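You operate a simulated robot arm through the tools that you are given. There is no shell and no other tool. Be economical: measure what you need, move in short steps, check, and stop when the job is done.

Carry out the task below with a simulated robot arm. There is one attempt and no reset: what you move stays moved.

Task
Scan the orange block and drop it in the sorting cell with its code.
Fine: shut the scanner drawer to scan, and again at the end; the other blocks stay where they lie.
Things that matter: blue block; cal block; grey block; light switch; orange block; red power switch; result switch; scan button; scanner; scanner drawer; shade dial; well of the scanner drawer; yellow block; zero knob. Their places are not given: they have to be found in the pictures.

The check looks at the end state, three seconds after you hand in, the way a careful person would. Anything else that was tipped, shoved, dropped, spilled or broken makes it a failure.

Robot
A 6-joint arm with a two-finger parallel gripper, fixed in place. Base frame: the origin is at the foot of the arm, x ahead of it, y to its left, z up; the work surface is at about z = 0. Lengths are in mm, angles in rad, forces in N, time in s.
With the tool pointing down near the work surface it reaches from about 140 to 580 mm from the base axis. Its first joint turns from -1.152 to 1.152 rad. Payload 2.1 kg.
Tool frame: the origin (TCP) lies between the finger pads and is the grasp point; the fingertips stand 30 mm ahead of it; z points along the fingers, y is the line along which they close. Largest opening 94 mm; finger width 28, thickness 10; the body of the gripper, 50 by 96 mm, starts 55 mm behind the TCP.
Orientation is that of the tool frame in the base frame, as a unit quaternion [w, x, y, z]. With the fingers straight down and closing along the base's y, the tool's x points along the base's -x, its y along +y and its z along -z.

Tools
- The arm moves only by the tool send_rows. Its argument "motion" is one flat list of numbers, 7 for each row, row after row: the shift along the base's x, y, z in mm, then the turn, a rotation vector about the base's x, y, z in rad, then the gripper command, from -1 (shut) to 1 (fully open), values between in proportion. In form: [dx, dy, dz, wx, wy, wz, grip, dx, dy, dz, wx, wy, wz, grip, ...]. A call has 1 to 20 rows; each row is the pose to reach, as a shift and turn from the pose commanded when the call began. Each row takes 0.2 s and may step no farther than 50 mm and 0.15 rad from the row before; otherwise, or with a gripper value out of range, the whole call is refused. A pose out of reach is approached as far as the arm can. The call stops where the force on the tool passes 50 N (or 10 N more than at its start, if that is more) or the arm is blocked; 0.2 s more then pass. Each finger travels about 72 mm/s and halts on what it meets, pressing with about 22 N; the grip force reading is that of the motor and also rises with nothing between the fingers. The clock runs only during rows and for 0.2 s after the last one: add rows that repeat a pose to give the fingers time. It gives the time, the measured TCP pose, the force on the tool (base axes), the opening and the grip force at its end, in the units of the frame above (readings bear some noise), with the torque about the TCP (base axes, N m) and any sound that the robot's microphone picked up, and new pictures: "pictures" is both (left out), scene, wrist or none.
- Cameras (640 x 400 px; columns grow to the right, rows downward): "scene" is fixed at [58.3, -375.6, 485.9]; the picture's right is [0.74, -0.67, 0.00], its down [-0.36, -0.40, -0.84] and it looks along [0.56, 0.62, -0.54] (base axes); focal length 214 px, centre (320, 200). "wrist" rides on the gripper at [76, 14, -103] in the tool frame; the picture's right is [-0.18, 0.98, 0.00], its down [-0.75, -0.14, -0.64] and it looks along [-0.63, -0.12, 0.77] (tool axes); focal length 243 px, centre (320, 200).
- measure_at(camera, pixels): for up to 12 pixels [column, row] of the newest picture of that camera ("zoom" is the newest enlarged one), the place [x, y, z] in the base frame of the surface seen there, good to about 2 mm. It takes no simulated time.
- inspect(camera, box): a new picture of the part [left, top, right, bottom] of that camera's present view, enlarged. It takes no simulated time.
- finish_job(): hands the job in; it is judged then, once.

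Go step by step. Measure first, check grasps and placings, and put right what went wrong. The budget is 80 turns and 200 pictures, counting those below and the enlarged ones. Unless the task says otherwise, let go and move clear before handing in, and close with one line.

The tools are called as a command line: name --argument value ..., lists and objects as JSON in quotes. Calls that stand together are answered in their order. send_rows: Moves the arm, as the interface text tells. Its arguments: {"type":"object","properties":{"motion":{"type":"array","items":{"type":"number"}},"pictures":{"type":"string","enum":["both","scene","wrist","none"]}},"required":["motion"]} The other tools are called the same way: measure_at (camera, pixels) gives the place of the surface under pixels of a picture; inspect (camera, box) takes an enlarged picture of a part of a camera's view; finish_job () hands the job in.

At the start:

```text
time_s: 0.0
tool_pos: [348.7, -77.5, 405.0]
tcp_rot: [0.0, 0.0, 1.0, 0.0]
wrist_force: [0.6, -0.4, -1.0]
wrist_torque: [-0.02, 0.0, 0.02]
gripper_width: 94.0
finger_force: 0.1
```

scene: 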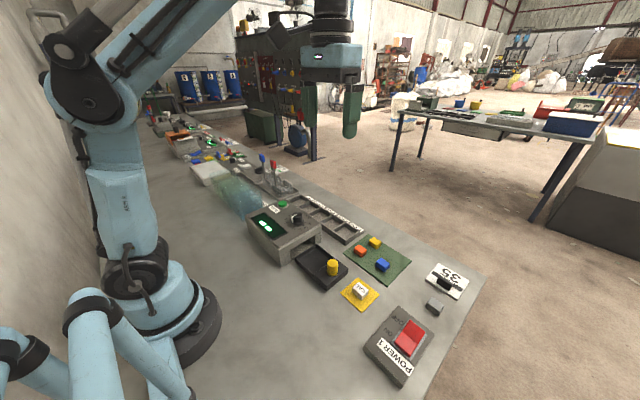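
wrist: 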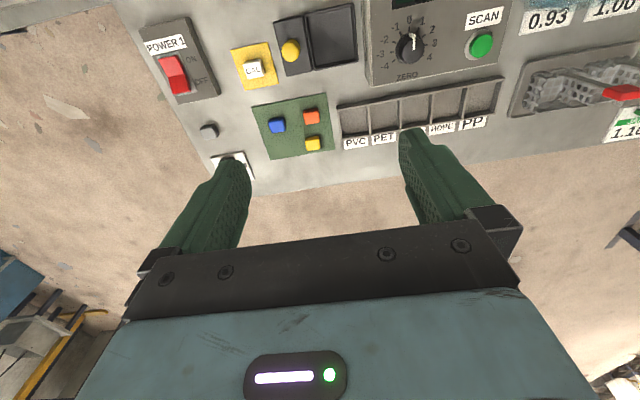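

The scene shows the scanner near (285,232), its drawer at (322,268), the blocks on a green mat near (375,258), and the sorting cells near (330,215). I'll enlarge these areas first.

inspect --camera "scene" --box '[230, 180, 390, 300]'

inspect --camera "wrist" --box '[330, 0, 640, 160]'

inspect --camera "wrist" --box '[130, 0, 370, 180]'

inspect --camera "scene" --box '[140, 100, 320, 220]'

inspect --camera "scene" --box '[330, 230, 490, 390]'

```text
3.33 times, centred on (310, 240) of scene
```

zoom: 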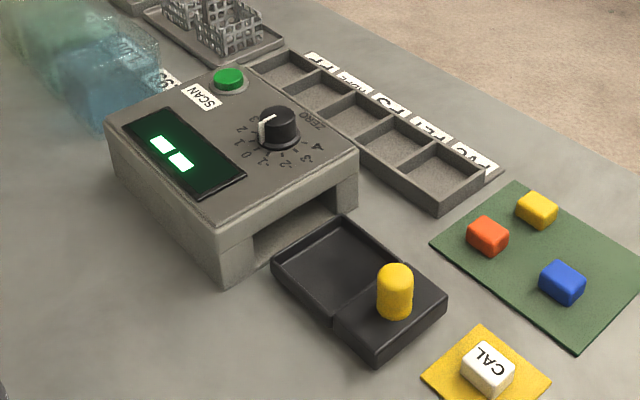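

```text
2.06 times, centred on (485, 80) of wrist
```

zoom: 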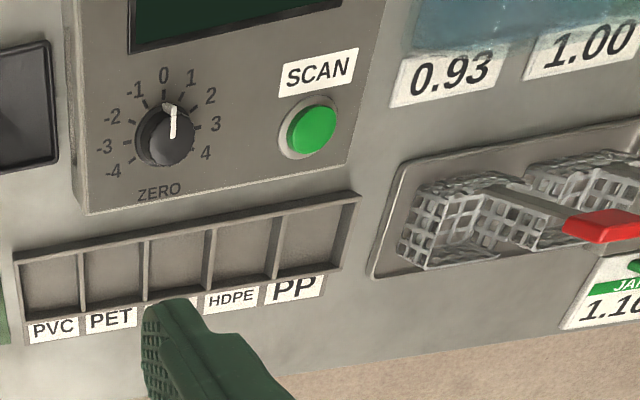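

```text
2.22 times, centred on (250, 90) of wrist
```

zoom: 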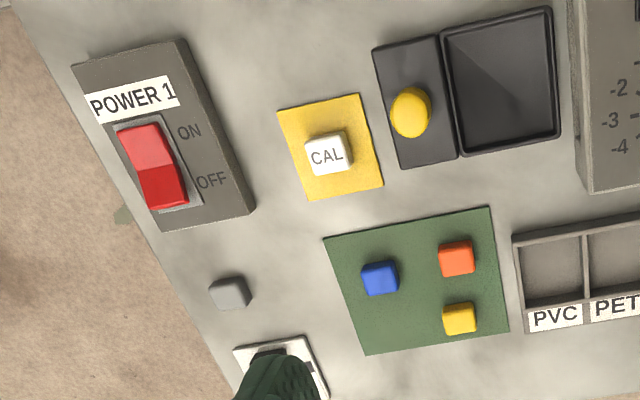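

```text
3.33 times, centred on (230, 160) of scene
```

zoom: 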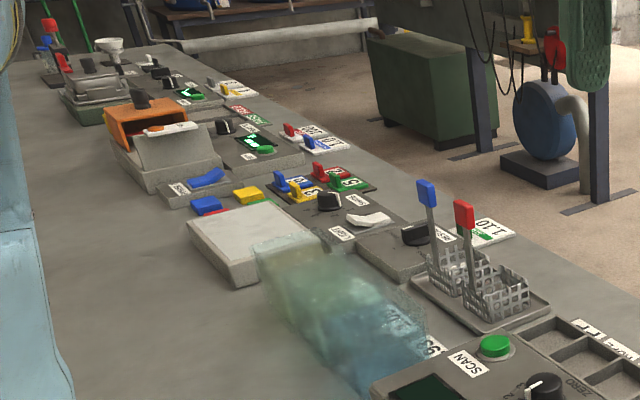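

```text
2.50 times, centred on (410, 310) of scene
```

zoom: 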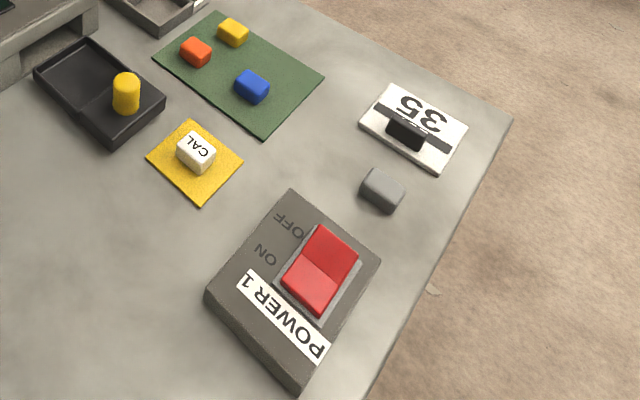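

The display shows "--" and the zero knob sits a little off 0. I'll measure the main objects next.

measure_at --camera "wrist" --pixels '[[311, 115], [278, 124], [313, 143], [254, 70], [291, 50], [334, 35], [411, 47], [481, 45], [354, 122], [384, 117], [440, 107], [174, 75]]'

measure_at --camera "scene" --pixels '[[332, 261], [332, 272], [317, 263], [345, 272], [322, 288], [297, 220], [287, 204], [268, 225], [361, 250], [310, 240], [320, 247], [285, 262]]'

inspect --camera "scene" --box '[240, 195, 330, 255]'

inspect --camera "wrist" --box '[360, 0, 510, 90]'

```text
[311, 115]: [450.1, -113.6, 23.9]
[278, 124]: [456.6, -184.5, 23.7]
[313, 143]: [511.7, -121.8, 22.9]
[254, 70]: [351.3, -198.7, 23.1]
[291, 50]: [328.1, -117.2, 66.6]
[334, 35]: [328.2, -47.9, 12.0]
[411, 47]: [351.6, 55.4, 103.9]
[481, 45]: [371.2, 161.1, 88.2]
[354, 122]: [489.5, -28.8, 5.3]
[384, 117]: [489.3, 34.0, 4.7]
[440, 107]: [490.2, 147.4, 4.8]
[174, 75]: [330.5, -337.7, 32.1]
```

```text
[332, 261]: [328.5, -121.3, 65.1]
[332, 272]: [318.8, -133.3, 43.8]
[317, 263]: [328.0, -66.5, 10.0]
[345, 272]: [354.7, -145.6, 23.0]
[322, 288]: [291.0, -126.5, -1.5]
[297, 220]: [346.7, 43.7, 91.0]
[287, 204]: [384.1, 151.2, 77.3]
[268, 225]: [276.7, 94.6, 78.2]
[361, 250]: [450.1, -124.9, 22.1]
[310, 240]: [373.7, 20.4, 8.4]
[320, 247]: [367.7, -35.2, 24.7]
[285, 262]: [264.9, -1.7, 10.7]
```

```text
6.67 times, centred on (285, 225) of scene
```

zoom: 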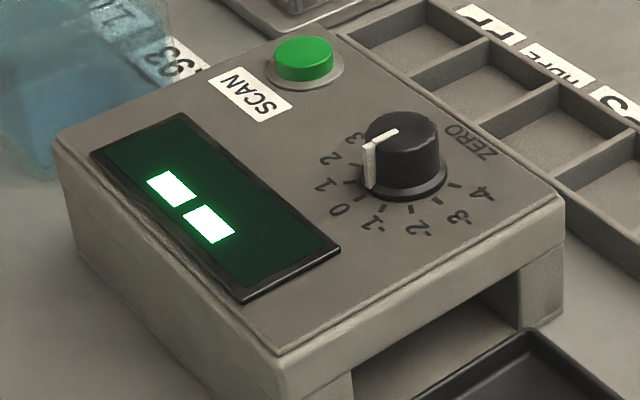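

```text
4.27 times, centred on (435, 45) of wrist
```

zoom: 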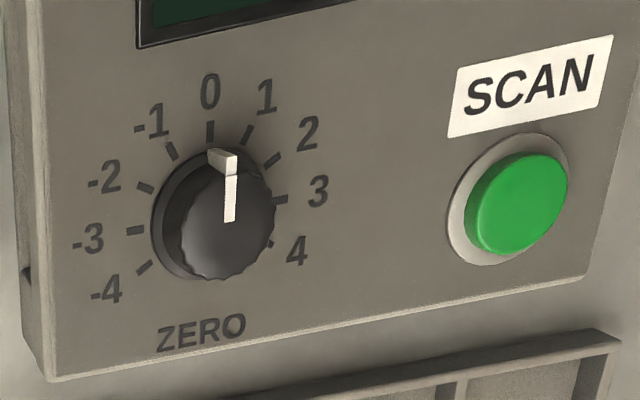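

The knob reading is unclear because of parallax, so I'll move the wrist camera over the scanner to see the knob and display squarely.

send_rows --motion '[-20, 27, -29, 0, 0, 0, 1, -40, 54, -58, 0, 0, 0, 1, -59, 81, -87, 0, 0, 0, 1, -79, 108, -117, 0, 0, 0, 1, -99, 135, -146, 0, 0, 0, 1, -118, 162, -175, 0, 0, 0, 1]' --pictures "both"

```text
time_s: 1.4
tool_pos: [229.4, 84.4, 230.0]
tcp_rot: [0.001, 0.001, 1.0, 0.0]
wrist_force: [0.0, -0.5, 0.9]
wrist_torque: [0.01, -0.01, 0.01]
gripper_width: 94.1
finger_force: 0.0
```

scene: 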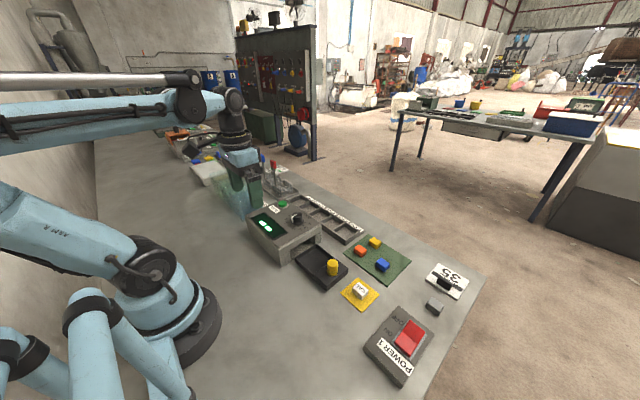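
wrist: 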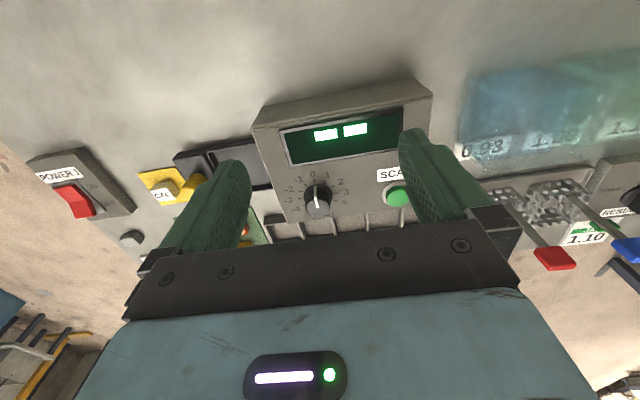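

inspect --camera "wrist" --box '[270, 150, 370, 225]'

inspect --camera "scene" --box '[270, 200, 340, 250]'

measure_at --camera "wrist" --pixels '[[397, 195], [317, 205], [265, 122], [428, 98], [345, 130]]'

```text
5.33 times, centred on (320, 188) of wrist
```

zoom: 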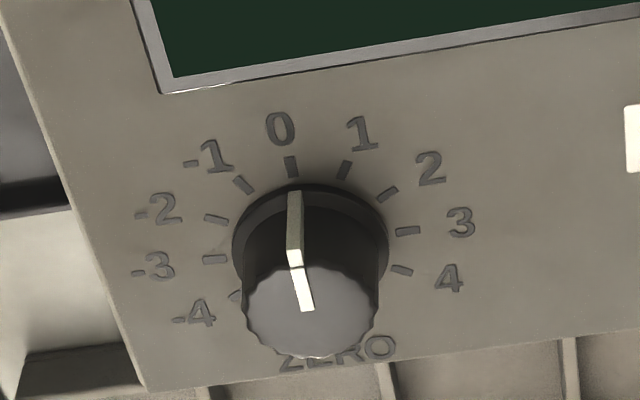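

```text
8.00 times, centred on (305, 225) of scene
```

zoom: 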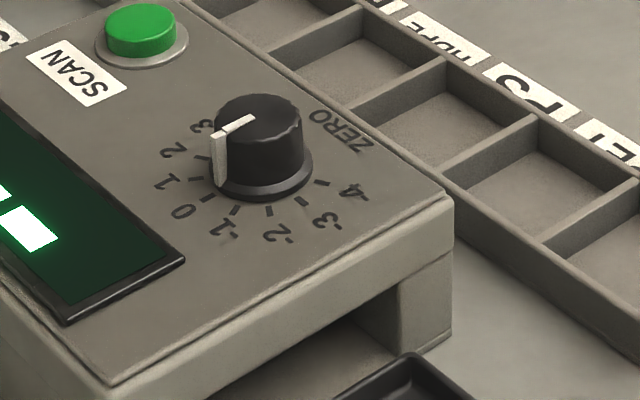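

```text
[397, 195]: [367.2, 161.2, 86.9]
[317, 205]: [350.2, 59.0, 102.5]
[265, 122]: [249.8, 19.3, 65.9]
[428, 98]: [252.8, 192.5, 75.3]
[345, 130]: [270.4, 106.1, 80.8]
```

The knob points at 0, and the display is "--". I'll now move to view the orange block and the drawer up close.

send_rows --motion '[25, -40, -10, 0, 0, 0, 1, 50, -80, -20, 0, 0, 0, 1, 75, -120, -30, 0, 0, 0, 1, 90, -150, -40, 0, 0, 0, 1, 100, -174, -50, 0, 0, 0, 1]' --pictures "wrist"

inspect --camera "wrist" --box '[200, 80, 440, 230]'

```text
time_s: 2.6
tool_pos: [331.5, -90.0, 180.0]
tcp_rot: [0.0, 0.0, 1.0, 0.0]
wrist_force: [0.2, -0.1, -0.4]
wrist_torque: [-0.02, -0.01, -0.02]
gripper_width: 94.2
finger_force: 0.1
```

wrist: 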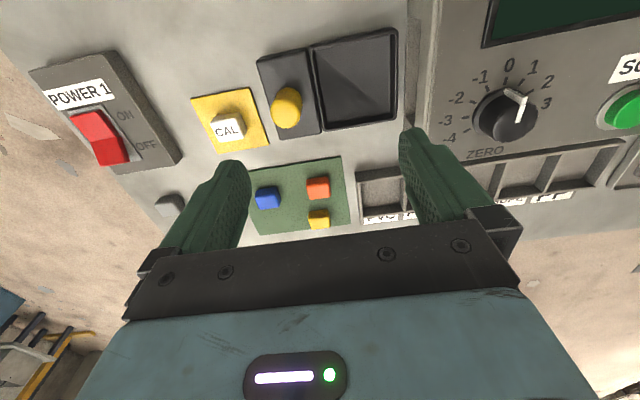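

```text
2.67 times, centred on (320, 155) of wrist
```

zoom: 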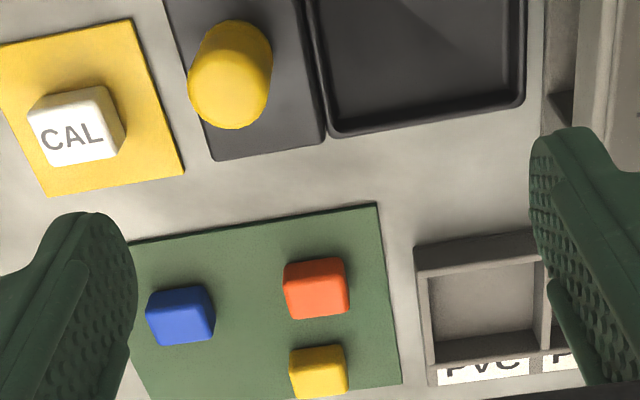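

I'll measure the corners of the orange block, the drawer's well and the first cells in this zoom.

measure_at --camera "zoom" --pixels '[[289, 268], [340, 262], [292, 308], [345, 302], [314, 285], [318, 362], [180, 307], [312, 10], [335, 132], [523, 100], [520, 10], [415, 60]]'

measure_at --camera "wrist" --pixels '[[312, 48], [322, 129], [395, 115], [393, 33], [258, 62], [275, 138], [360, 180], [362, 205], [400, 175], [385, 190], [370, 60], [285, 108]]'

```text
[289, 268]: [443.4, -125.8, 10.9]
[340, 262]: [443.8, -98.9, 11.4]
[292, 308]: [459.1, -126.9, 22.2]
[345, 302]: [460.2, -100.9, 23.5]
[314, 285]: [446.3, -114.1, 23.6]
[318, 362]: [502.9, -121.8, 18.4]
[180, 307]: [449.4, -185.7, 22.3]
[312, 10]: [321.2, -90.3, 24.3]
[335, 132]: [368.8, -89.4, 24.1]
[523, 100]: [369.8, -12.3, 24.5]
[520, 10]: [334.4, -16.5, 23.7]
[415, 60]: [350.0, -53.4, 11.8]
```

```text
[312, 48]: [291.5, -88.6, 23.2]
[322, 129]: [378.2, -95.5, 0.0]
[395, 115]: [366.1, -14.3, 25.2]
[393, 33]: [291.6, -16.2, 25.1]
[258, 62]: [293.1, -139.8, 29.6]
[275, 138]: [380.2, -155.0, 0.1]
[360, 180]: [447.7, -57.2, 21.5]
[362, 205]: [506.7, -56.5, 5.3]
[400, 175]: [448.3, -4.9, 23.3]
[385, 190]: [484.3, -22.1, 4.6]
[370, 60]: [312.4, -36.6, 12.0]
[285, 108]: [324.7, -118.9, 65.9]
```

The orange block is about 26 mm wide, centred near (452, -113.5) with its top at z≈23, and it lines up with the axes. I'll go above it and then down with a partial opening.

send_rows --motion '[41, -8, -10, 0, 0, 0, 0.28, 82, -16, -20, 0, 0, 0, 0.28, 121, -24, -40, 0, 0, 0, 0.28, 121, -24, -80, 0, 0, 0, 0.28, 121, -24, -110, 0, 0, 0, 0.28, 121, -24, -110, 0, 0, 0, 0.28]' --pictures "both"

inspect --camera "scene" --box '[320, 200, 420, 290]'

```text
time_s: 4.0
tool_pos: [450.9, -113.7, 69.3]
tcp_rot: [0.0, 0.0, 1.0, 0.0]
wrist_force: [-0.8, -0.2, 0.4]
wrist_torque: [-0.01, -0.03, -0.03]
gripper_width: 60.0
finger_force: 0.1
```

scene: 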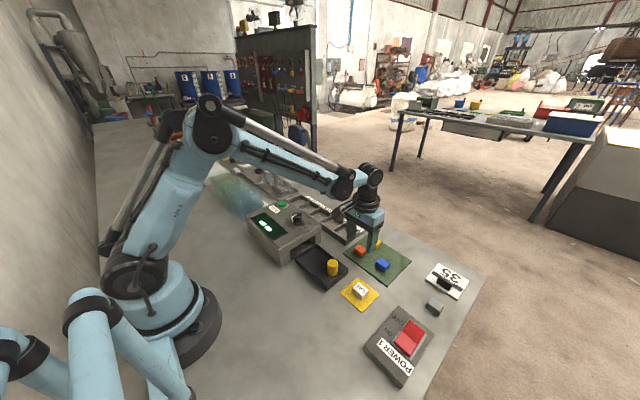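
wrist: 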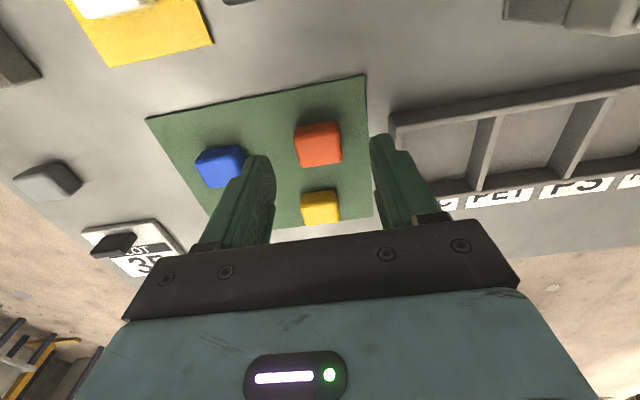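

```text
4.44 times, centred on (370, 245) of scene
```

zoom: 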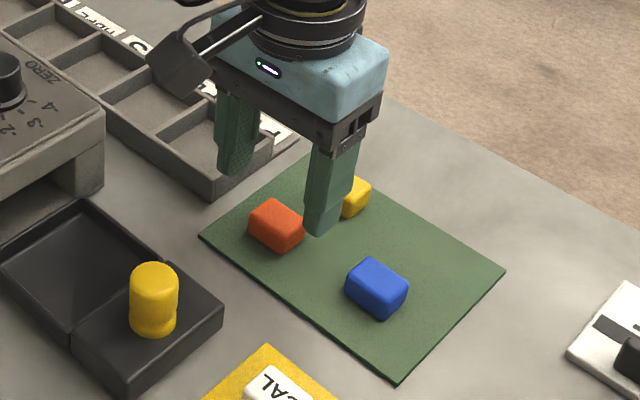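

From the wrist view the orange block may lie slightly toward the base from the finger line. I'll re-measure it from here.

measure_at --camera "wrist" --pixels '[[297, 128], [337, 124], [302, 163], [341, 161], [319, 145], [320, 205], [303, 198], [337, 193], [390, 175], [385, 140], [250, 165]]'

```text
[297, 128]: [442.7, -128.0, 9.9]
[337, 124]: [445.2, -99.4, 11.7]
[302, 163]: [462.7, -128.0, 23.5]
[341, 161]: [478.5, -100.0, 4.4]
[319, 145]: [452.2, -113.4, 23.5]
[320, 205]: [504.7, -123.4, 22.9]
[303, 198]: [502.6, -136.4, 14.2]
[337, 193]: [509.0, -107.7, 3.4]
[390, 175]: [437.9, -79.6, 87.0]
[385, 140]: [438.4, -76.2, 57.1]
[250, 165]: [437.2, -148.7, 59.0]
```

The block is at (453, -113.5), between the fingers. I'll descend and close.

send_rows --motion '[2, 0, -16, 0, 0, 0, 0.28, 2, 0, -32, 0, 0, 0, 0.28, 2, 0, -32, 0, 0, 0, -1, 2, 0, -32, 0, 0, 0, -1, 2, 0, -32, 0, 0, 0, -1, 2, 0, -32, 0, 0, 0, -1, 2, 0, -12, 0, 0, 0, -1, 2, 0, 28, 0, 0, 0, -1]' --pictures "both"

```text
time_s: 5.8
tool_pos: [453.6, -114.8, 99.5]
tcp_rot: [-0.001, 0.001, 1.0, 0.0]
wrist_force: [-0.3, 0.0, 0.9]
wrist_torque: [-0.03, 0.01, 0.01]
gripper_width: 30.8
finger_force: 21.8
```

scene: 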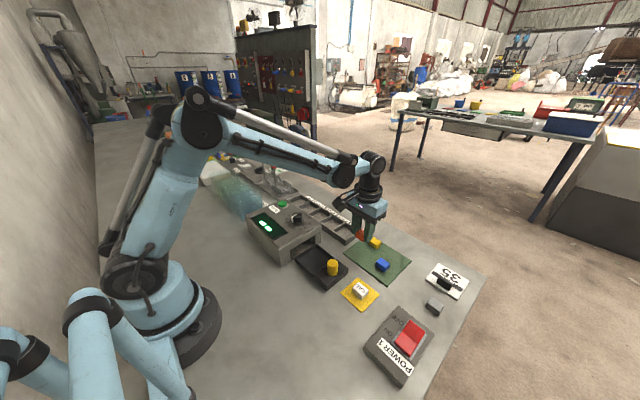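
wrist: 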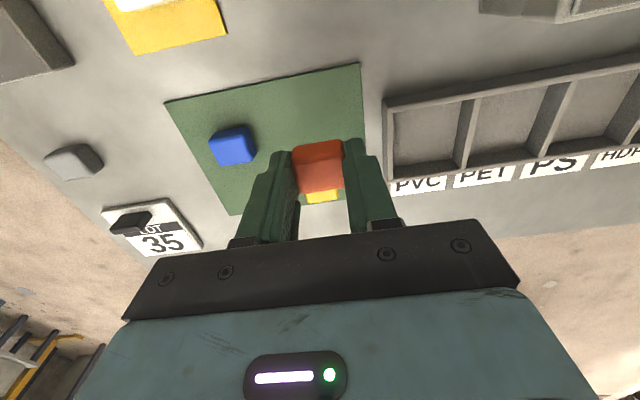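

The block is gripped (30.8 mm opening). I'll measure the cells from this view while they are clear.

measure_at --camera "wrist" --pixels '[[390, 125], [420, 185], [485, 175], [555, 165], [470, 120], [560, 100], [430, 135], [510, 120], [590, 105], [463, 164], [532, 153], [388, 101]]'

inspect --camera "wrist" --box '[270, 110, 370, 220]'

```text
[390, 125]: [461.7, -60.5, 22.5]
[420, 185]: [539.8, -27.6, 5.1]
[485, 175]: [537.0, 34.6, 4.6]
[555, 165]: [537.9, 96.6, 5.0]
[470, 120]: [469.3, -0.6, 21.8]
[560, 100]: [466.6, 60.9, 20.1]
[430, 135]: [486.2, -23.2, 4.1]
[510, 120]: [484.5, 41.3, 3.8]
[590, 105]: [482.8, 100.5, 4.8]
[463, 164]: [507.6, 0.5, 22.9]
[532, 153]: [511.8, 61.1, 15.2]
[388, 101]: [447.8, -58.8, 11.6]
```

```text
3.64 times, centred on (320, 165) of wrist
```

zoom: 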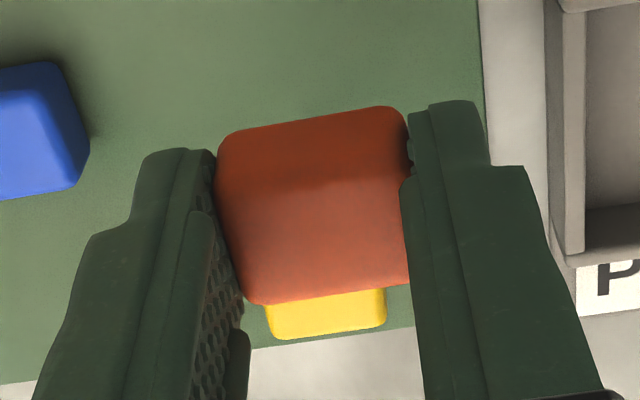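

Cell centres are about 61 mm apart: PVC y≈-29, PET 32, PS 93, and x≈485. I'll carry the block over the well centre at (330, -51) and lower it in.

send_rows --motion '[-20, 10, 20, 0, 0, 0, -1, -60, 30, 25, 0, 0, 0, -1, -100, 50, 25, 0, 0, 0, -1, -123.6, 63, 20, 0, 0, 0, -1, -123.6, 63, -10, 0, 0, 0, -1, -123.6, 63, -35, 0, 0, 0, -1]' --pictures "both"

inspect --camera "scene" --box '[260, 210, 370, 300]'

```text
time_s: 7.2
tool_pos: [329.9, -50.9, 61.3]
tcp_rot: [0.0, 0.0, 1.0, 0.0]
wrist_force: [-0.3, -0.6, -0.2]
wrist_torque: [0.02, 0.01, -0.01]
gripper_width: 30.7
finger_force: 22.0
```

scene: 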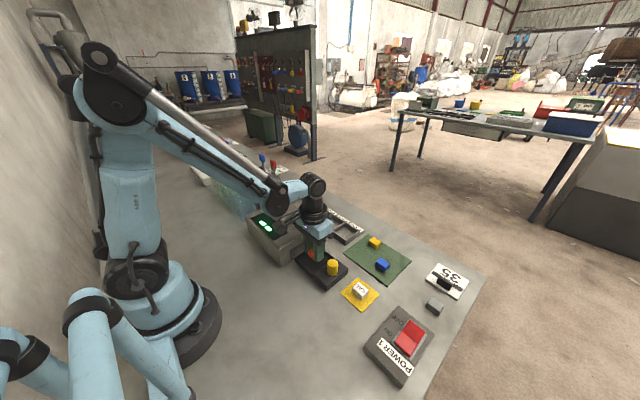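
wrist: 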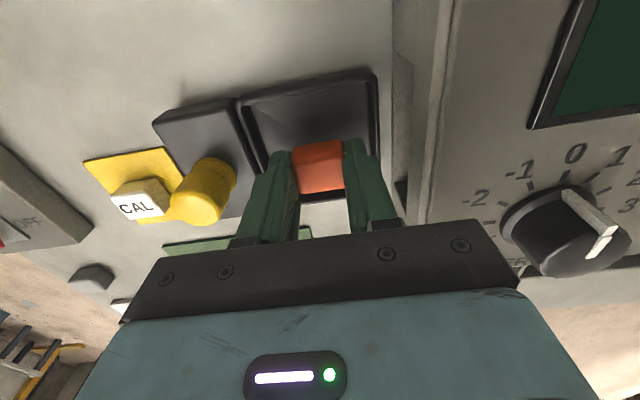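

```text
4.44 times, centred on (315, 255) of scene
```

zoom: 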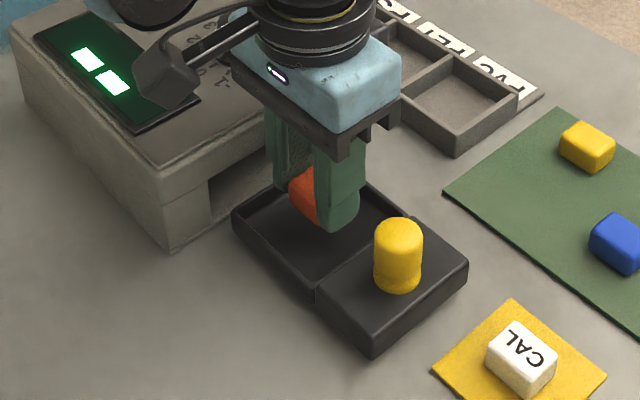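

The block hangs over the well. I'll lower it 13 mm, open a little, and rise.

send_rows --motion '[0, 0, -8, 0, 0, 0, -1, 0, 0, -13, 0, 0, 0, -1, 0, 0, -13, 0, 0, 0, -0.1, 0, 0, -13, 0, 0, 0, -0.1, 0, 0, 10, 0, 0, 0, -0.1, 0, 0, 50, 0, 0, 0, -0.1, 0, 0, 90, 0, 0, 0, -0.1]' --pictures "both"

inspect --camera "scene" --box '[260, 210, 370, 300]'

```text
time_s: 8.8
tool_pos: [330.1, -51.0, 153.1]
tcp_rot: [0.0, 0.001, 1.0, 0.0]
wrist_force: [-0.6, 0.1, -0.5]
wrist_torque: [-0.02, -0.01, 0.02]
gripper_width: 42.4
finger_force: 0.1
```

scene: 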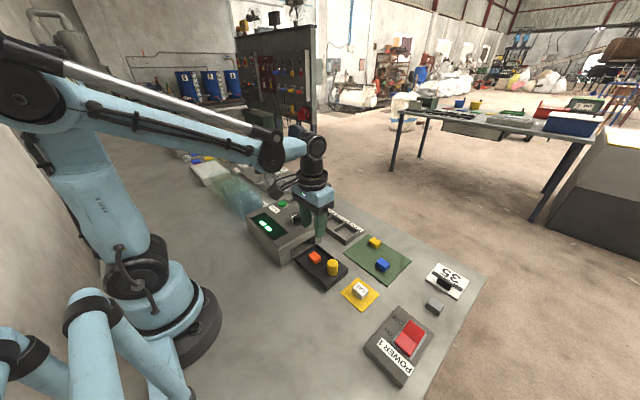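
wrist: 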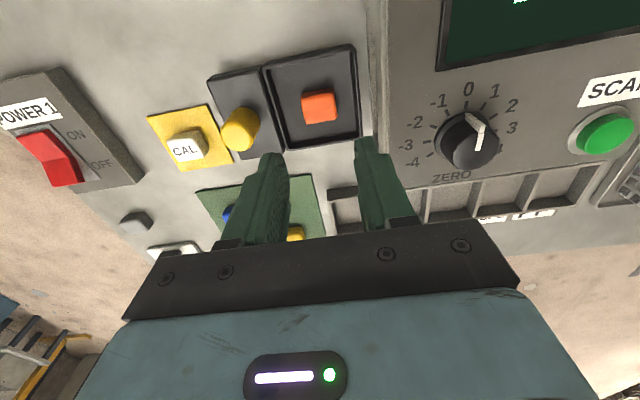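

```text
4.44 times, centred on (315, 255) of scene
```

zoom: 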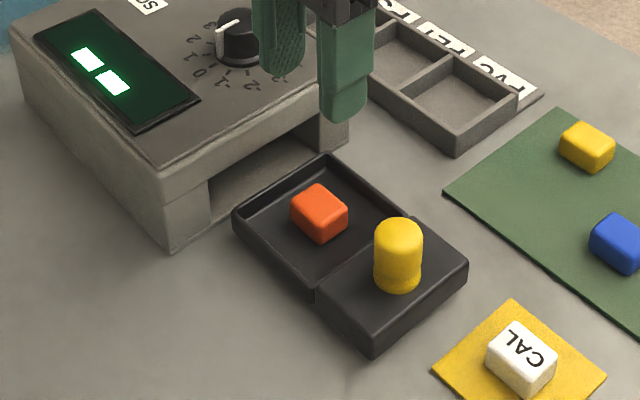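

The orange block is in the well. Next I'll measure the scanner's front and the drawer knob to plan the push.

measure_at --camera "zoom" --pixels '[[200, 175], [270, 145], [165, 230], [330, 140], [260, 190], [385, 280], [398, 285], [400, 225], [375, 350], [320, 300], [290, 170], [412, 222]]'

measure_at --camera "wrist" --pixels '[[228, 118], [250, 122], [240, 110], [240, 130], [225, 130], [240, 145], [210, 80], [263, 65], [385, 120], [384, 60]]'

```text
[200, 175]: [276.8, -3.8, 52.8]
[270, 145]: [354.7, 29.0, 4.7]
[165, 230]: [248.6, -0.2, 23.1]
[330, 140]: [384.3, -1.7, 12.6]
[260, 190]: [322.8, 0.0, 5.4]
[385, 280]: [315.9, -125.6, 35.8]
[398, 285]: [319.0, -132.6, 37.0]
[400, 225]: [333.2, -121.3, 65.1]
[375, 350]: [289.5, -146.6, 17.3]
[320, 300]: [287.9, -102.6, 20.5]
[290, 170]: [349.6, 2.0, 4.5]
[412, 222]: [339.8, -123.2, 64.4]
```

```text
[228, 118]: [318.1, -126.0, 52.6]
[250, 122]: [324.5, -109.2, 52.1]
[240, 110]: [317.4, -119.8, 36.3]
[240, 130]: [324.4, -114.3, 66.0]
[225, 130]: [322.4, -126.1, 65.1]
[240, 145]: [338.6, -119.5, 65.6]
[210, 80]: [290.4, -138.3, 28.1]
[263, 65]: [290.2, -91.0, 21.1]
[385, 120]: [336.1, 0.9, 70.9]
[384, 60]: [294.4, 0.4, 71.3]
```

The scanner front is at y≈0, and the knob is at (329, -120) with a radius of about 12 mm and its top at z≈66. So the closing stroke is about 91 mm. I'll turn the gripper 90° so it pinches the knob along x and can push and pull.

send_rows --motion '[0, -7, 0, 0, 0, 0.1428, 0.06, 0, -14, 0, 0, 0, 0.2856, 0.06, 0, -21, 0, 0, 0, 0.4284, 0.06, 0, -28, 0, 0, 0, 0.5712, 0.06, 0, -35, 0, 0, 0, 0.714, 0.06, 0, -42, 0, 0, 0, 0.8568, 0.06, 0, -49, 0, 0, 0, 0.9996, 0.06, 0, -56, 0, 0, 0, 1.1424, 0.06, 0, -63, 0, 0, 0, 1.2852, 0.06, -1, -69, 0, 0, 0, 1.428, 0.06, -1, -69, 0, 0, 0, 1.5708, 0.06, -1, -69, -40, 0, 0, 1.5708, 0.06]' --pictures "both"

inspect --camera "scene" --box '[260, 210, 370, 300]'

```text
time_s: 11.4
tool_pos: [328.2, -120.5, 112.4]
tcp_rot: [0.0, 0.708, -0.706, 0.0]
wrist_force: [0.8, -0.5, 0.0]
wrist_torque: [0.02, 0.02, 0.02]
gripper_width: 49.8
finger_force: 0.0
```

scene: 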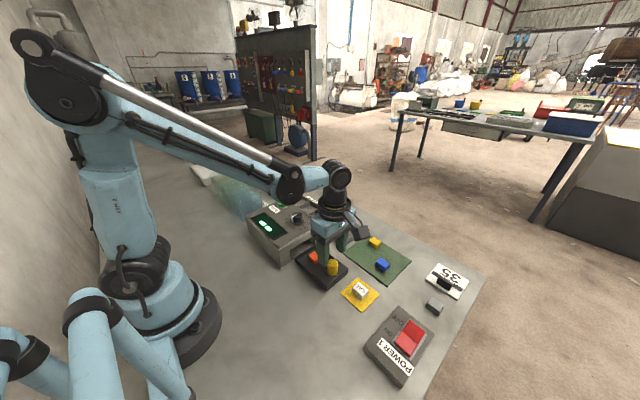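
wrist: 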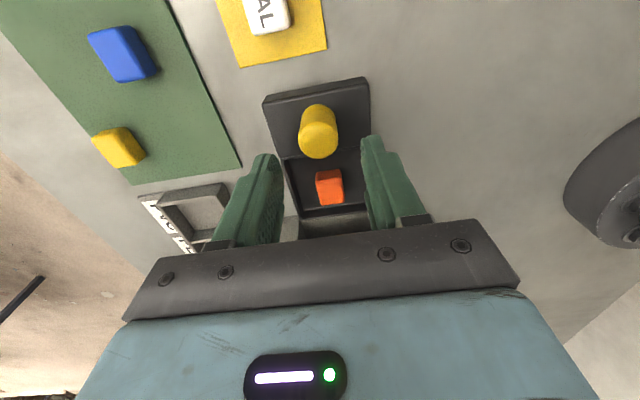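

```text
4.44 times, centred on (315, 255) of scene
```

zoom: 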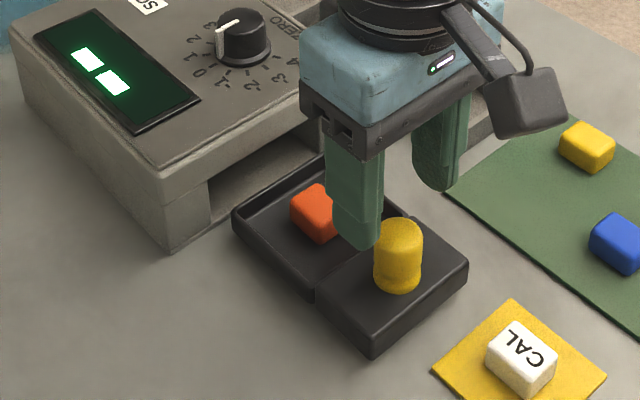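

The gripper straddles the knob along x. I'll lower, pinch, and push the drawer in.

send_rows --motion '[0, 0, -25, 0, 0, 0, 0.06, 0, 0, -49, 0, 0, 0, 0.06, 0, 0, -49, 0, 0, 0, -1, 0, 0, -49, 0, 0, 0, -1, 0, 0, -49, 0, 0, 0, -1, 0, 20, -49, 0, 0, 0, -1, 0, 40, -49, 0, 0, 0, -1, 0, 60, -49, 0, 0, 0, -1, 0, 75, -49, 0, 0, 0, -1, 0, 85, -49, 0, 0, 0, -1, 0, 90, -49, 0, 0, 0, -1, 0, 94, -49, 0, 0, 0, -1]' --pictures "both"

inspect --camera "scene" --box '[240, 190, 370, 290]'

```text
time_s: 14.0
tool_pos: [329.5, -25.5, 66.2]
tcp_rot: [-0.001, 0.707, -0.707, 0.002]
wrist_force: [20.0, 0.1, 32.2]
wrist_torque: [-0.03, 0.43, 0.04]
gripper_width: 27.7
finger_force: 45.1
```

scene: 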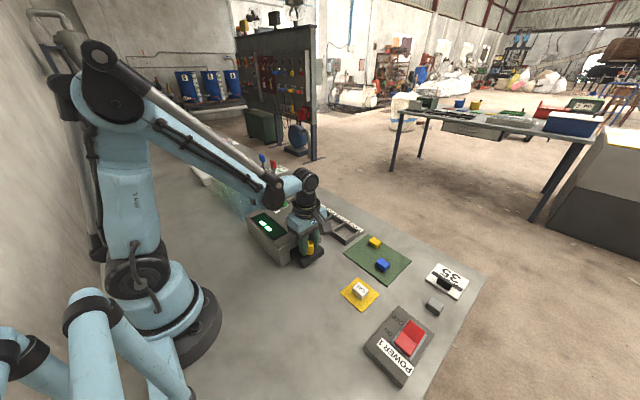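
wrist: 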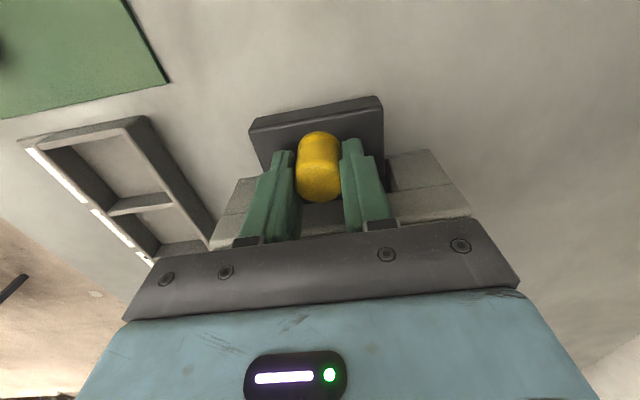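

```text
4.00 times, centred on (305, 240) of scene
```

zoom: 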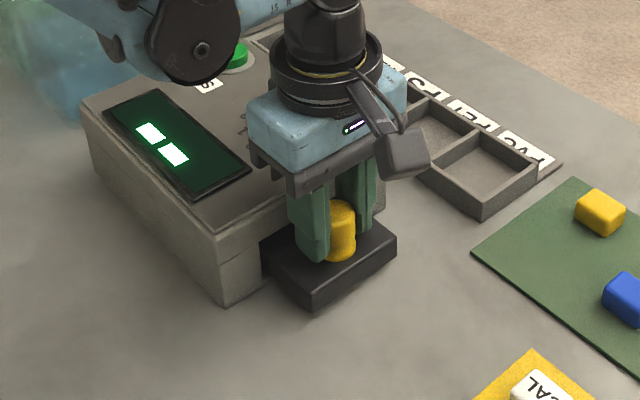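

The drawer has travelled about 95 mm in, with some residual force. I'll let go, rise, and check that it's closed.

send_rows --motion '[0, 0, 0, 0, 0, 0, 0.06, 0, 0, 0, 0, 0, 0, 0.06, 0, 0, 20, 0, 0, 0, 0.06, 0, -10, 60, 0, 0, 0, 0.06, 0, -40, 100, 0, 0, 0, 0.06, 0, -80, 100, 0, 0, 0, 0.06]' --pictures "both"

inspect --camera "scene" --box '[240, 190, 370, 290]'

```text
time_s: 15.4
tool_pos: [329.6, -108.3, 165.1]
tcp_rot: [0.0, 0.707, -0.707, 0.0]
wrist_force: [0.6, -0.2, -0.1]
wrist_torque: [-0.01, 0.02, 0.01]
gripper_width: 50.0
finger_force: 0.0
```

scene: 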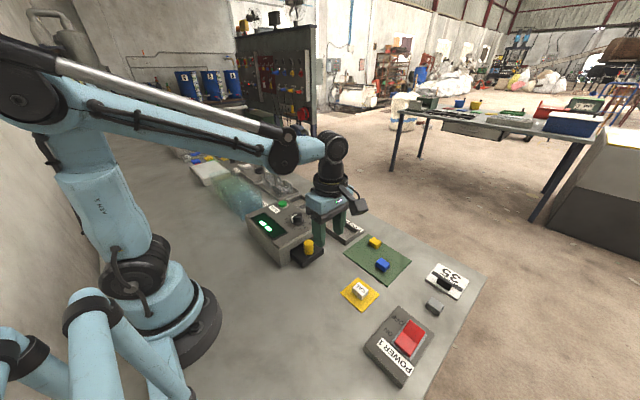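
wrist: 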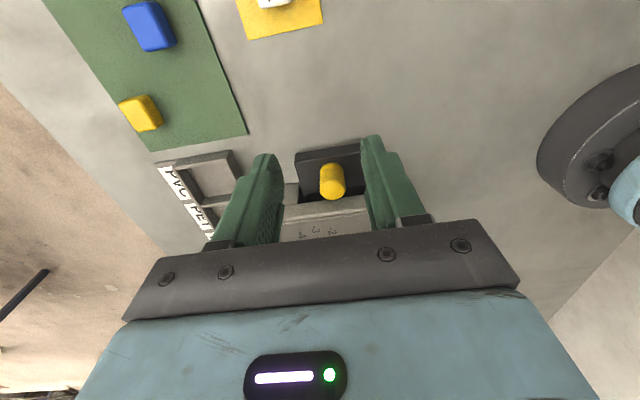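

```text
4.00 times, centred on (305, 240) of scene
```

zoom: 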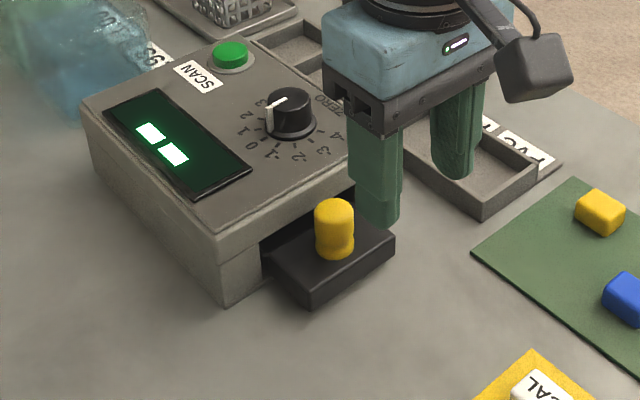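

measure_at --camera "zoom" --pixels '[[312, 295], [335, 205], [355, 215], [395, 240], [325, 250], [265, 265], [230, 48], [240, 60]]'

```text
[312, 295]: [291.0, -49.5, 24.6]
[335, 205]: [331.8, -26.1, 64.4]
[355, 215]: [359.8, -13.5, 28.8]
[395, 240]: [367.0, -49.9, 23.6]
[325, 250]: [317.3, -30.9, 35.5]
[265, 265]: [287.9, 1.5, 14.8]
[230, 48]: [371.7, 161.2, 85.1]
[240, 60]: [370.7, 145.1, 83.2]
```

The drawer has moved 95 mm and the knob is now at y≈-26, but there was no y reaction force. So I'll push gently on the knob with shut fingers to find the stop.

send_rows --motion '[0, 0, -40, 0, 0, 0, -1, 0, 0, -75, 0, 0, 0, -1, 0, 0, -97, 0, 0, 0, -1, 0, 25, -97, 0, 0, 0, -1, 0, 50, -97, 0, 0, 0, -1, 0, 54, -97, 0, 0, 0, -1, 0, 57, -97, 0, 0, 0, -1, 0, 60, -97, 0, 0, 0, -1, 0, 63, -97, 0, 0, 0, -1]' --pictures "both"

inspect --camera "scene" --box '[240, 190, 370, 290]'

```text
time_s: 17.1
tool_pos: [328.8, -52.2, 67.8]
tcp_rot: [-0.008, -0.705, 0.709, -0.007]
wrist_force: [-0.3, -4.6, -0.4]
wrist_torque: [0.01, 0.05, 0.02]
gripper_width: 0.2
finger_force: 21.4
stopped in row 8: the force on the tool passed its limit at 55 N (the readings are from after the stop); the commanded pose is now the measured one
```

scene: 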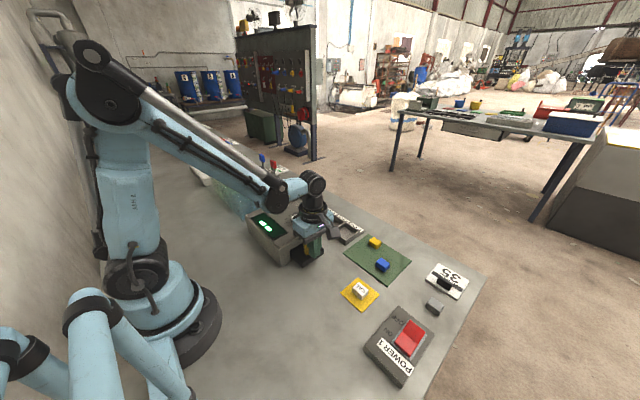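
wrist: 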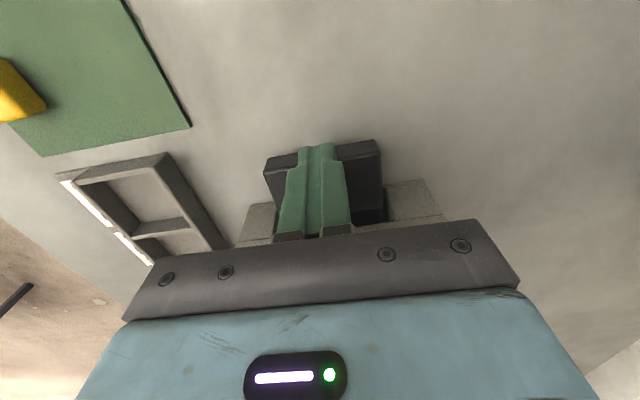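

```text
4.00 times, centred on (305, 240) of scene
```

zoom: 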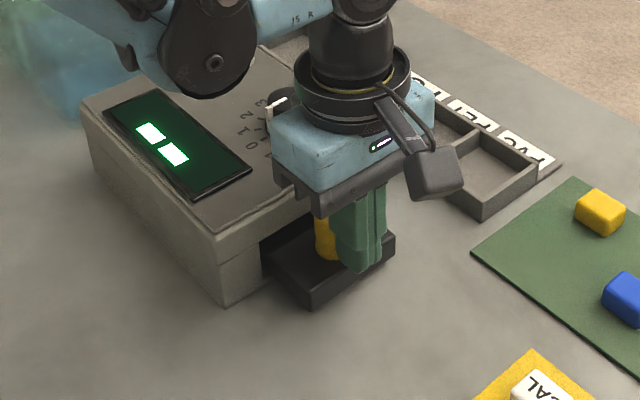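

The stop is firm (55 N), so the drawer is shut. I'll go up and over to the SCAN button at about (371, 160, 88).

send_rows --motion '[0, -8, 5, 0, 0, 0, -1, 0, -8, 50, 0, 0, 0, -1, 0, -8, 97, 0, 0, 0, -1, 10, 35, 97, 0, 0, 0, -1, 20, 80, 97, 0, 0, 0, -1, 30, 125, 97, 0, 0, 0, -1, 42, 170, 97, 0, 0, 0, -1, 42, 212, 97, 0, 0, 0, -1, 42, 212, 65, 0, 0, 0, -1, 42, 212, 56, 0, 0, 0, -1]' --pictures "both"

inspect --camera "scene" --box '[230, 160, 340, 250]'

```text
time_s: 19.4
tool_pos: [369.6, 158.5, 123.2]
tcp_rot: [-0.007, -0.705, 0.709, -0.007]
wrist_force: [0.3, -0.3, 0.5]
wrist_torque: [0.02, 0.02, -0.01]
gripper_width: 0.0
finger_force: 22.6
```

scene: 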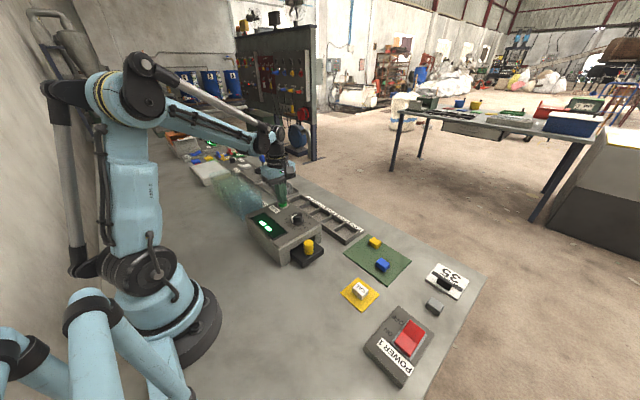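
wrist: 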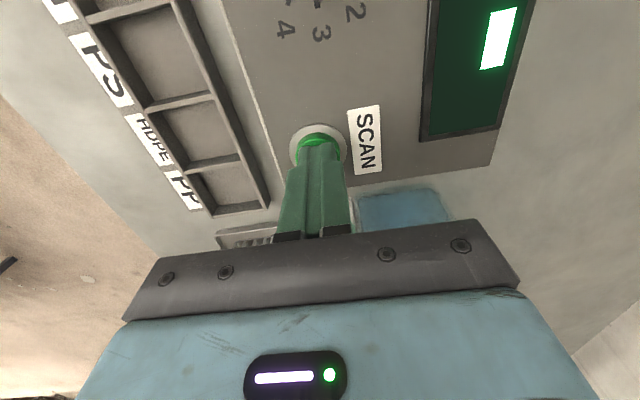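

```text
4.44 times, centred on (285, 205) of scene
```

zoom: 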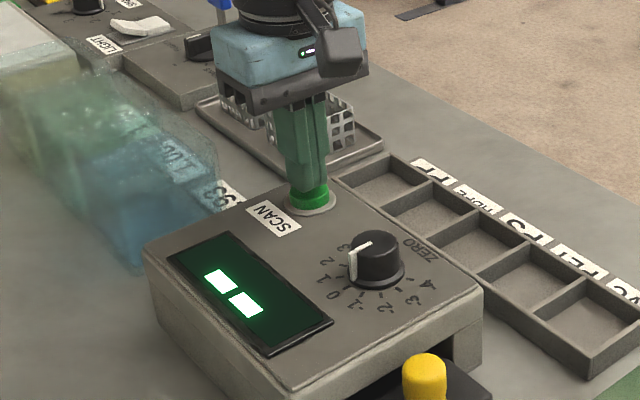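

The fingertips are right over the button. I'll press in small steps and lift again.

send_rows --motion '[0, 0, -4, 0, 0, 0, -1, 0, 0, -7, 0, 0, 0, -1, 0, 0, -9, 0, 0, 0, -1, 0, 0, -11, 0, 0, 0, -1, 0, 0, 10, 0, 0, 0, -1]' --pictures "none"

inspect --camera "scene" --box '[230, 160, 340, 250]'

```text
time_s: 20.6
tool_pos: [370.0, 158.6, 133.8]
tcp_rot: [-0.007, -0.705, 0.71, -0.007]
wrist_force: [0.2, 0.4, 0.1]
wrist_torque: [0.02, 0.01, 0.01]
gripper_width: 0.0
finger_force: 21.7
heard: click
```

```text
4.44 times, centred on (285, 205) of scene
```

zoom: 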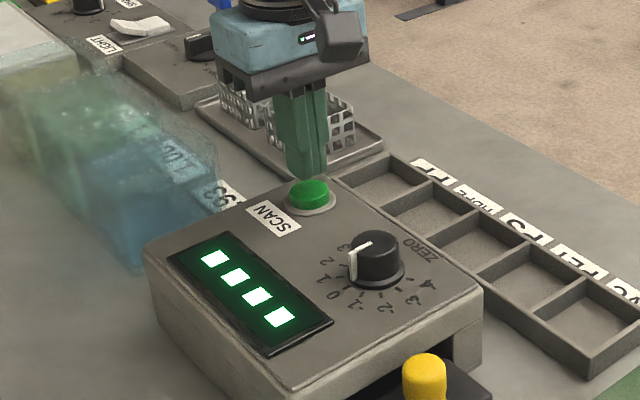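

A click, and the display now shows "- - - -", so it may be scanning. I'll wait a moment.

send_rows --motion '[0, 0, 10, 0, 0, 0, -1, 0, 0, 20, 0, 0, 0, -1, 0, 0, 20, 0, 0, 0, -1, 0, 0, 20, 0, 0, 0, -1, 0, 0, 20, 0, 0, 0, -1, 0, 0, 20, 0, 0, 0, -1, 0, 0, 20, 0, 0, 0, -1, 0, 0, 20, 0, 0, 0, -1]' --pictures "none"

inspect --camera "scene" --box '[230, 160, 340, 250]'

```text
time_s: 22.4
tool_pos: [370.4, 159.3, 153.2]
tcp_rot: [-0.008, -0.704, 0.71, -0.006]
wrist_force: [-0.4, -0.1, -1.4]
wrist_torque: [0.02, 0.02, 0.0]
gripper_width: 0.1
finger_force: 21.9
```

```text
4.44 times, centred on (285, 205) of scene
```

zoom: 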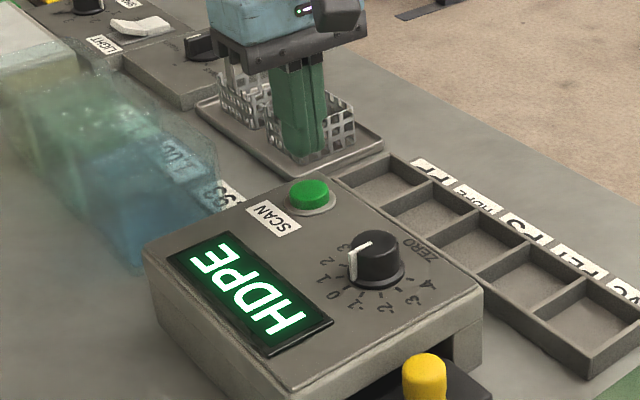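

The display reads "HDPE". I'll scan once more to see whether the reading is repeatable.

send_rows --motion '[0, 0, -20, 0, 0, 0, -1, 0, 0, -34, 0, 0, 0, -1, 0, 0, -38, 0, 0, 0, -1, 0, 0, -41, 0, 0, 0, -1, 0, 0, -20, 0, 0, 0, -1, 0, 0, 5, 0, 0, 0, -1, 0, 0, 5, 0, 0, 0, -1, 0, 0, 5, 0, 0, 0, -1, 0, 0, 5, 0, 0, 0, -1, 0, 0, 5, 0, 0, 0, -1, 0, 0, 5, 0, 0, 0, -1, 0, 0, 5, 0, 0, 0, -1, 0, 0, 5, 0, 0, 0, -1]' --pictures "wrist"

inspect --camera "scene" --box '[230, 160, 340, 250]'

```text
time_s: 25.1
tool_pos: [369.8, 158.7, 158.3]
tcp_rot: [-0.008, -0.705, 0.709, -0.006]
wrist_force: [-0.5, 0.8, 0.1]
wrist_torque: [-0.02, -0.01, -0.02]
gripper_width: 0.0
finger_force: 21.4
heard: click
```

wrist: 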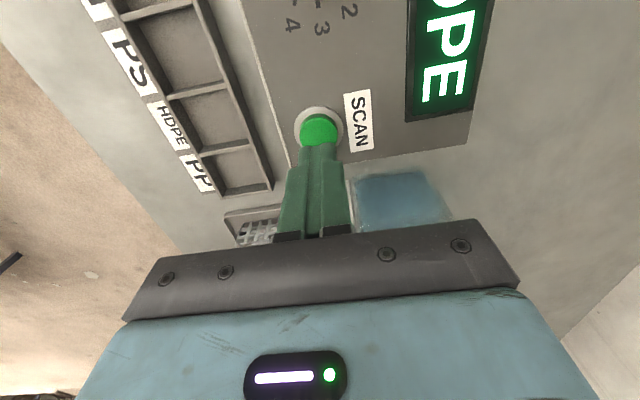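

```text
4.44 times, centred on (285, 205) of scene
```

zoom: 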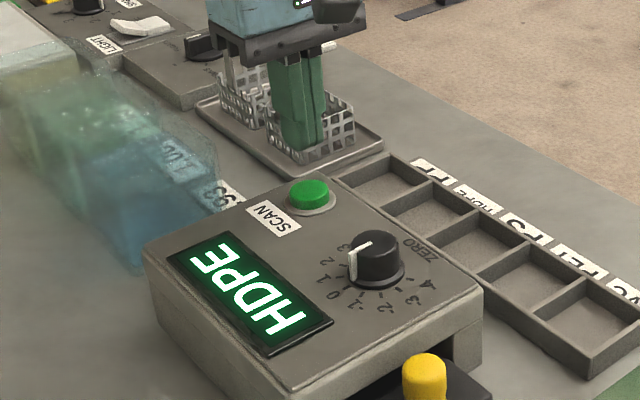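

It repeats: HDPE. I'll measure that cell, then go to pull the drawer open.

measure_at --camera "wrist" --pixels '[[185, 90], [215, 80], [208, 117], [245, 103], [219, 150], [248, 144], [215, 115], [193, 118], [170, 125], [235, 170]]'

send_rows --motion '[-8, -40, 5, 0, 0, 0, -0.5, -16, -80, 5, 0, 0, 0, -0.5, -24, -120, 5, 0, 0, 0, -0.2, -32, -160, 5, 0, 0, 0, 0.06, -41, -185, 5, 0, 0, 0, 0.06, -41, -185, -40, 0, 0, 0, 0.06, -41, -185, -60, 0, 0, 0, 0.06]' --pictures "wrist"

inspect --camera "scene" --box '[250, 200, 360, 290]'

```text
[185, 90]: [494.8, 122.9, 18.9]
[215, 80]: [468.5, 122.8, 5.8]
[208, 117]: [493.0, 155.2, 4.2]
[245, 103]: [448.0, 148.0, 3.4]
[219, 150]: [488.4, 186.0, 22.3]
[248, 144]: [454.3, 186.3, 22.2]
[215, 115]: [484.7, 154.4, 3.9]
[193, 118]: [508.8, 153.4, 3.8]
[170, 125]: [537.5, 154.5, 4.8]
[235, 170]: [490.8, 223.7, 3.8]
```

```text
time_s: 26.8
tool_pos: [328.2, -26.5, 97.8]
tcp_rot: [-0.008, -0.704, 0.71, -0.005]
wrist_force: [0.3, -0.5, -0.3]
wrist_torque: [-0.02, 0.0, -0.02]
gripper_width: 49.9
finger_force: 0.2
```

wrist: 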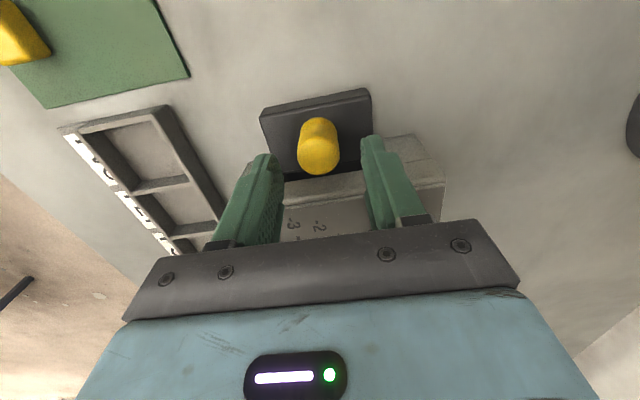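

```text
4.44 times, centred on (305, 245) of scene
```

zoom: 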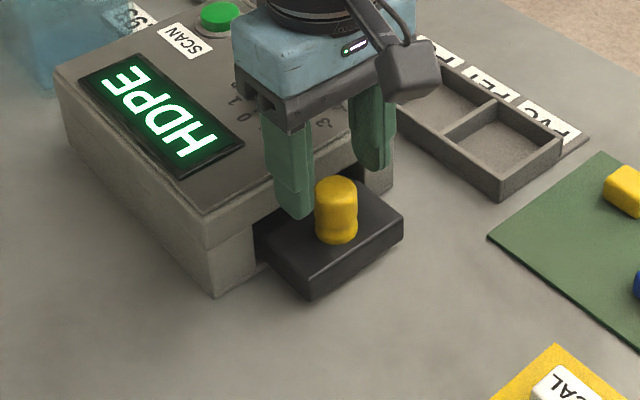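

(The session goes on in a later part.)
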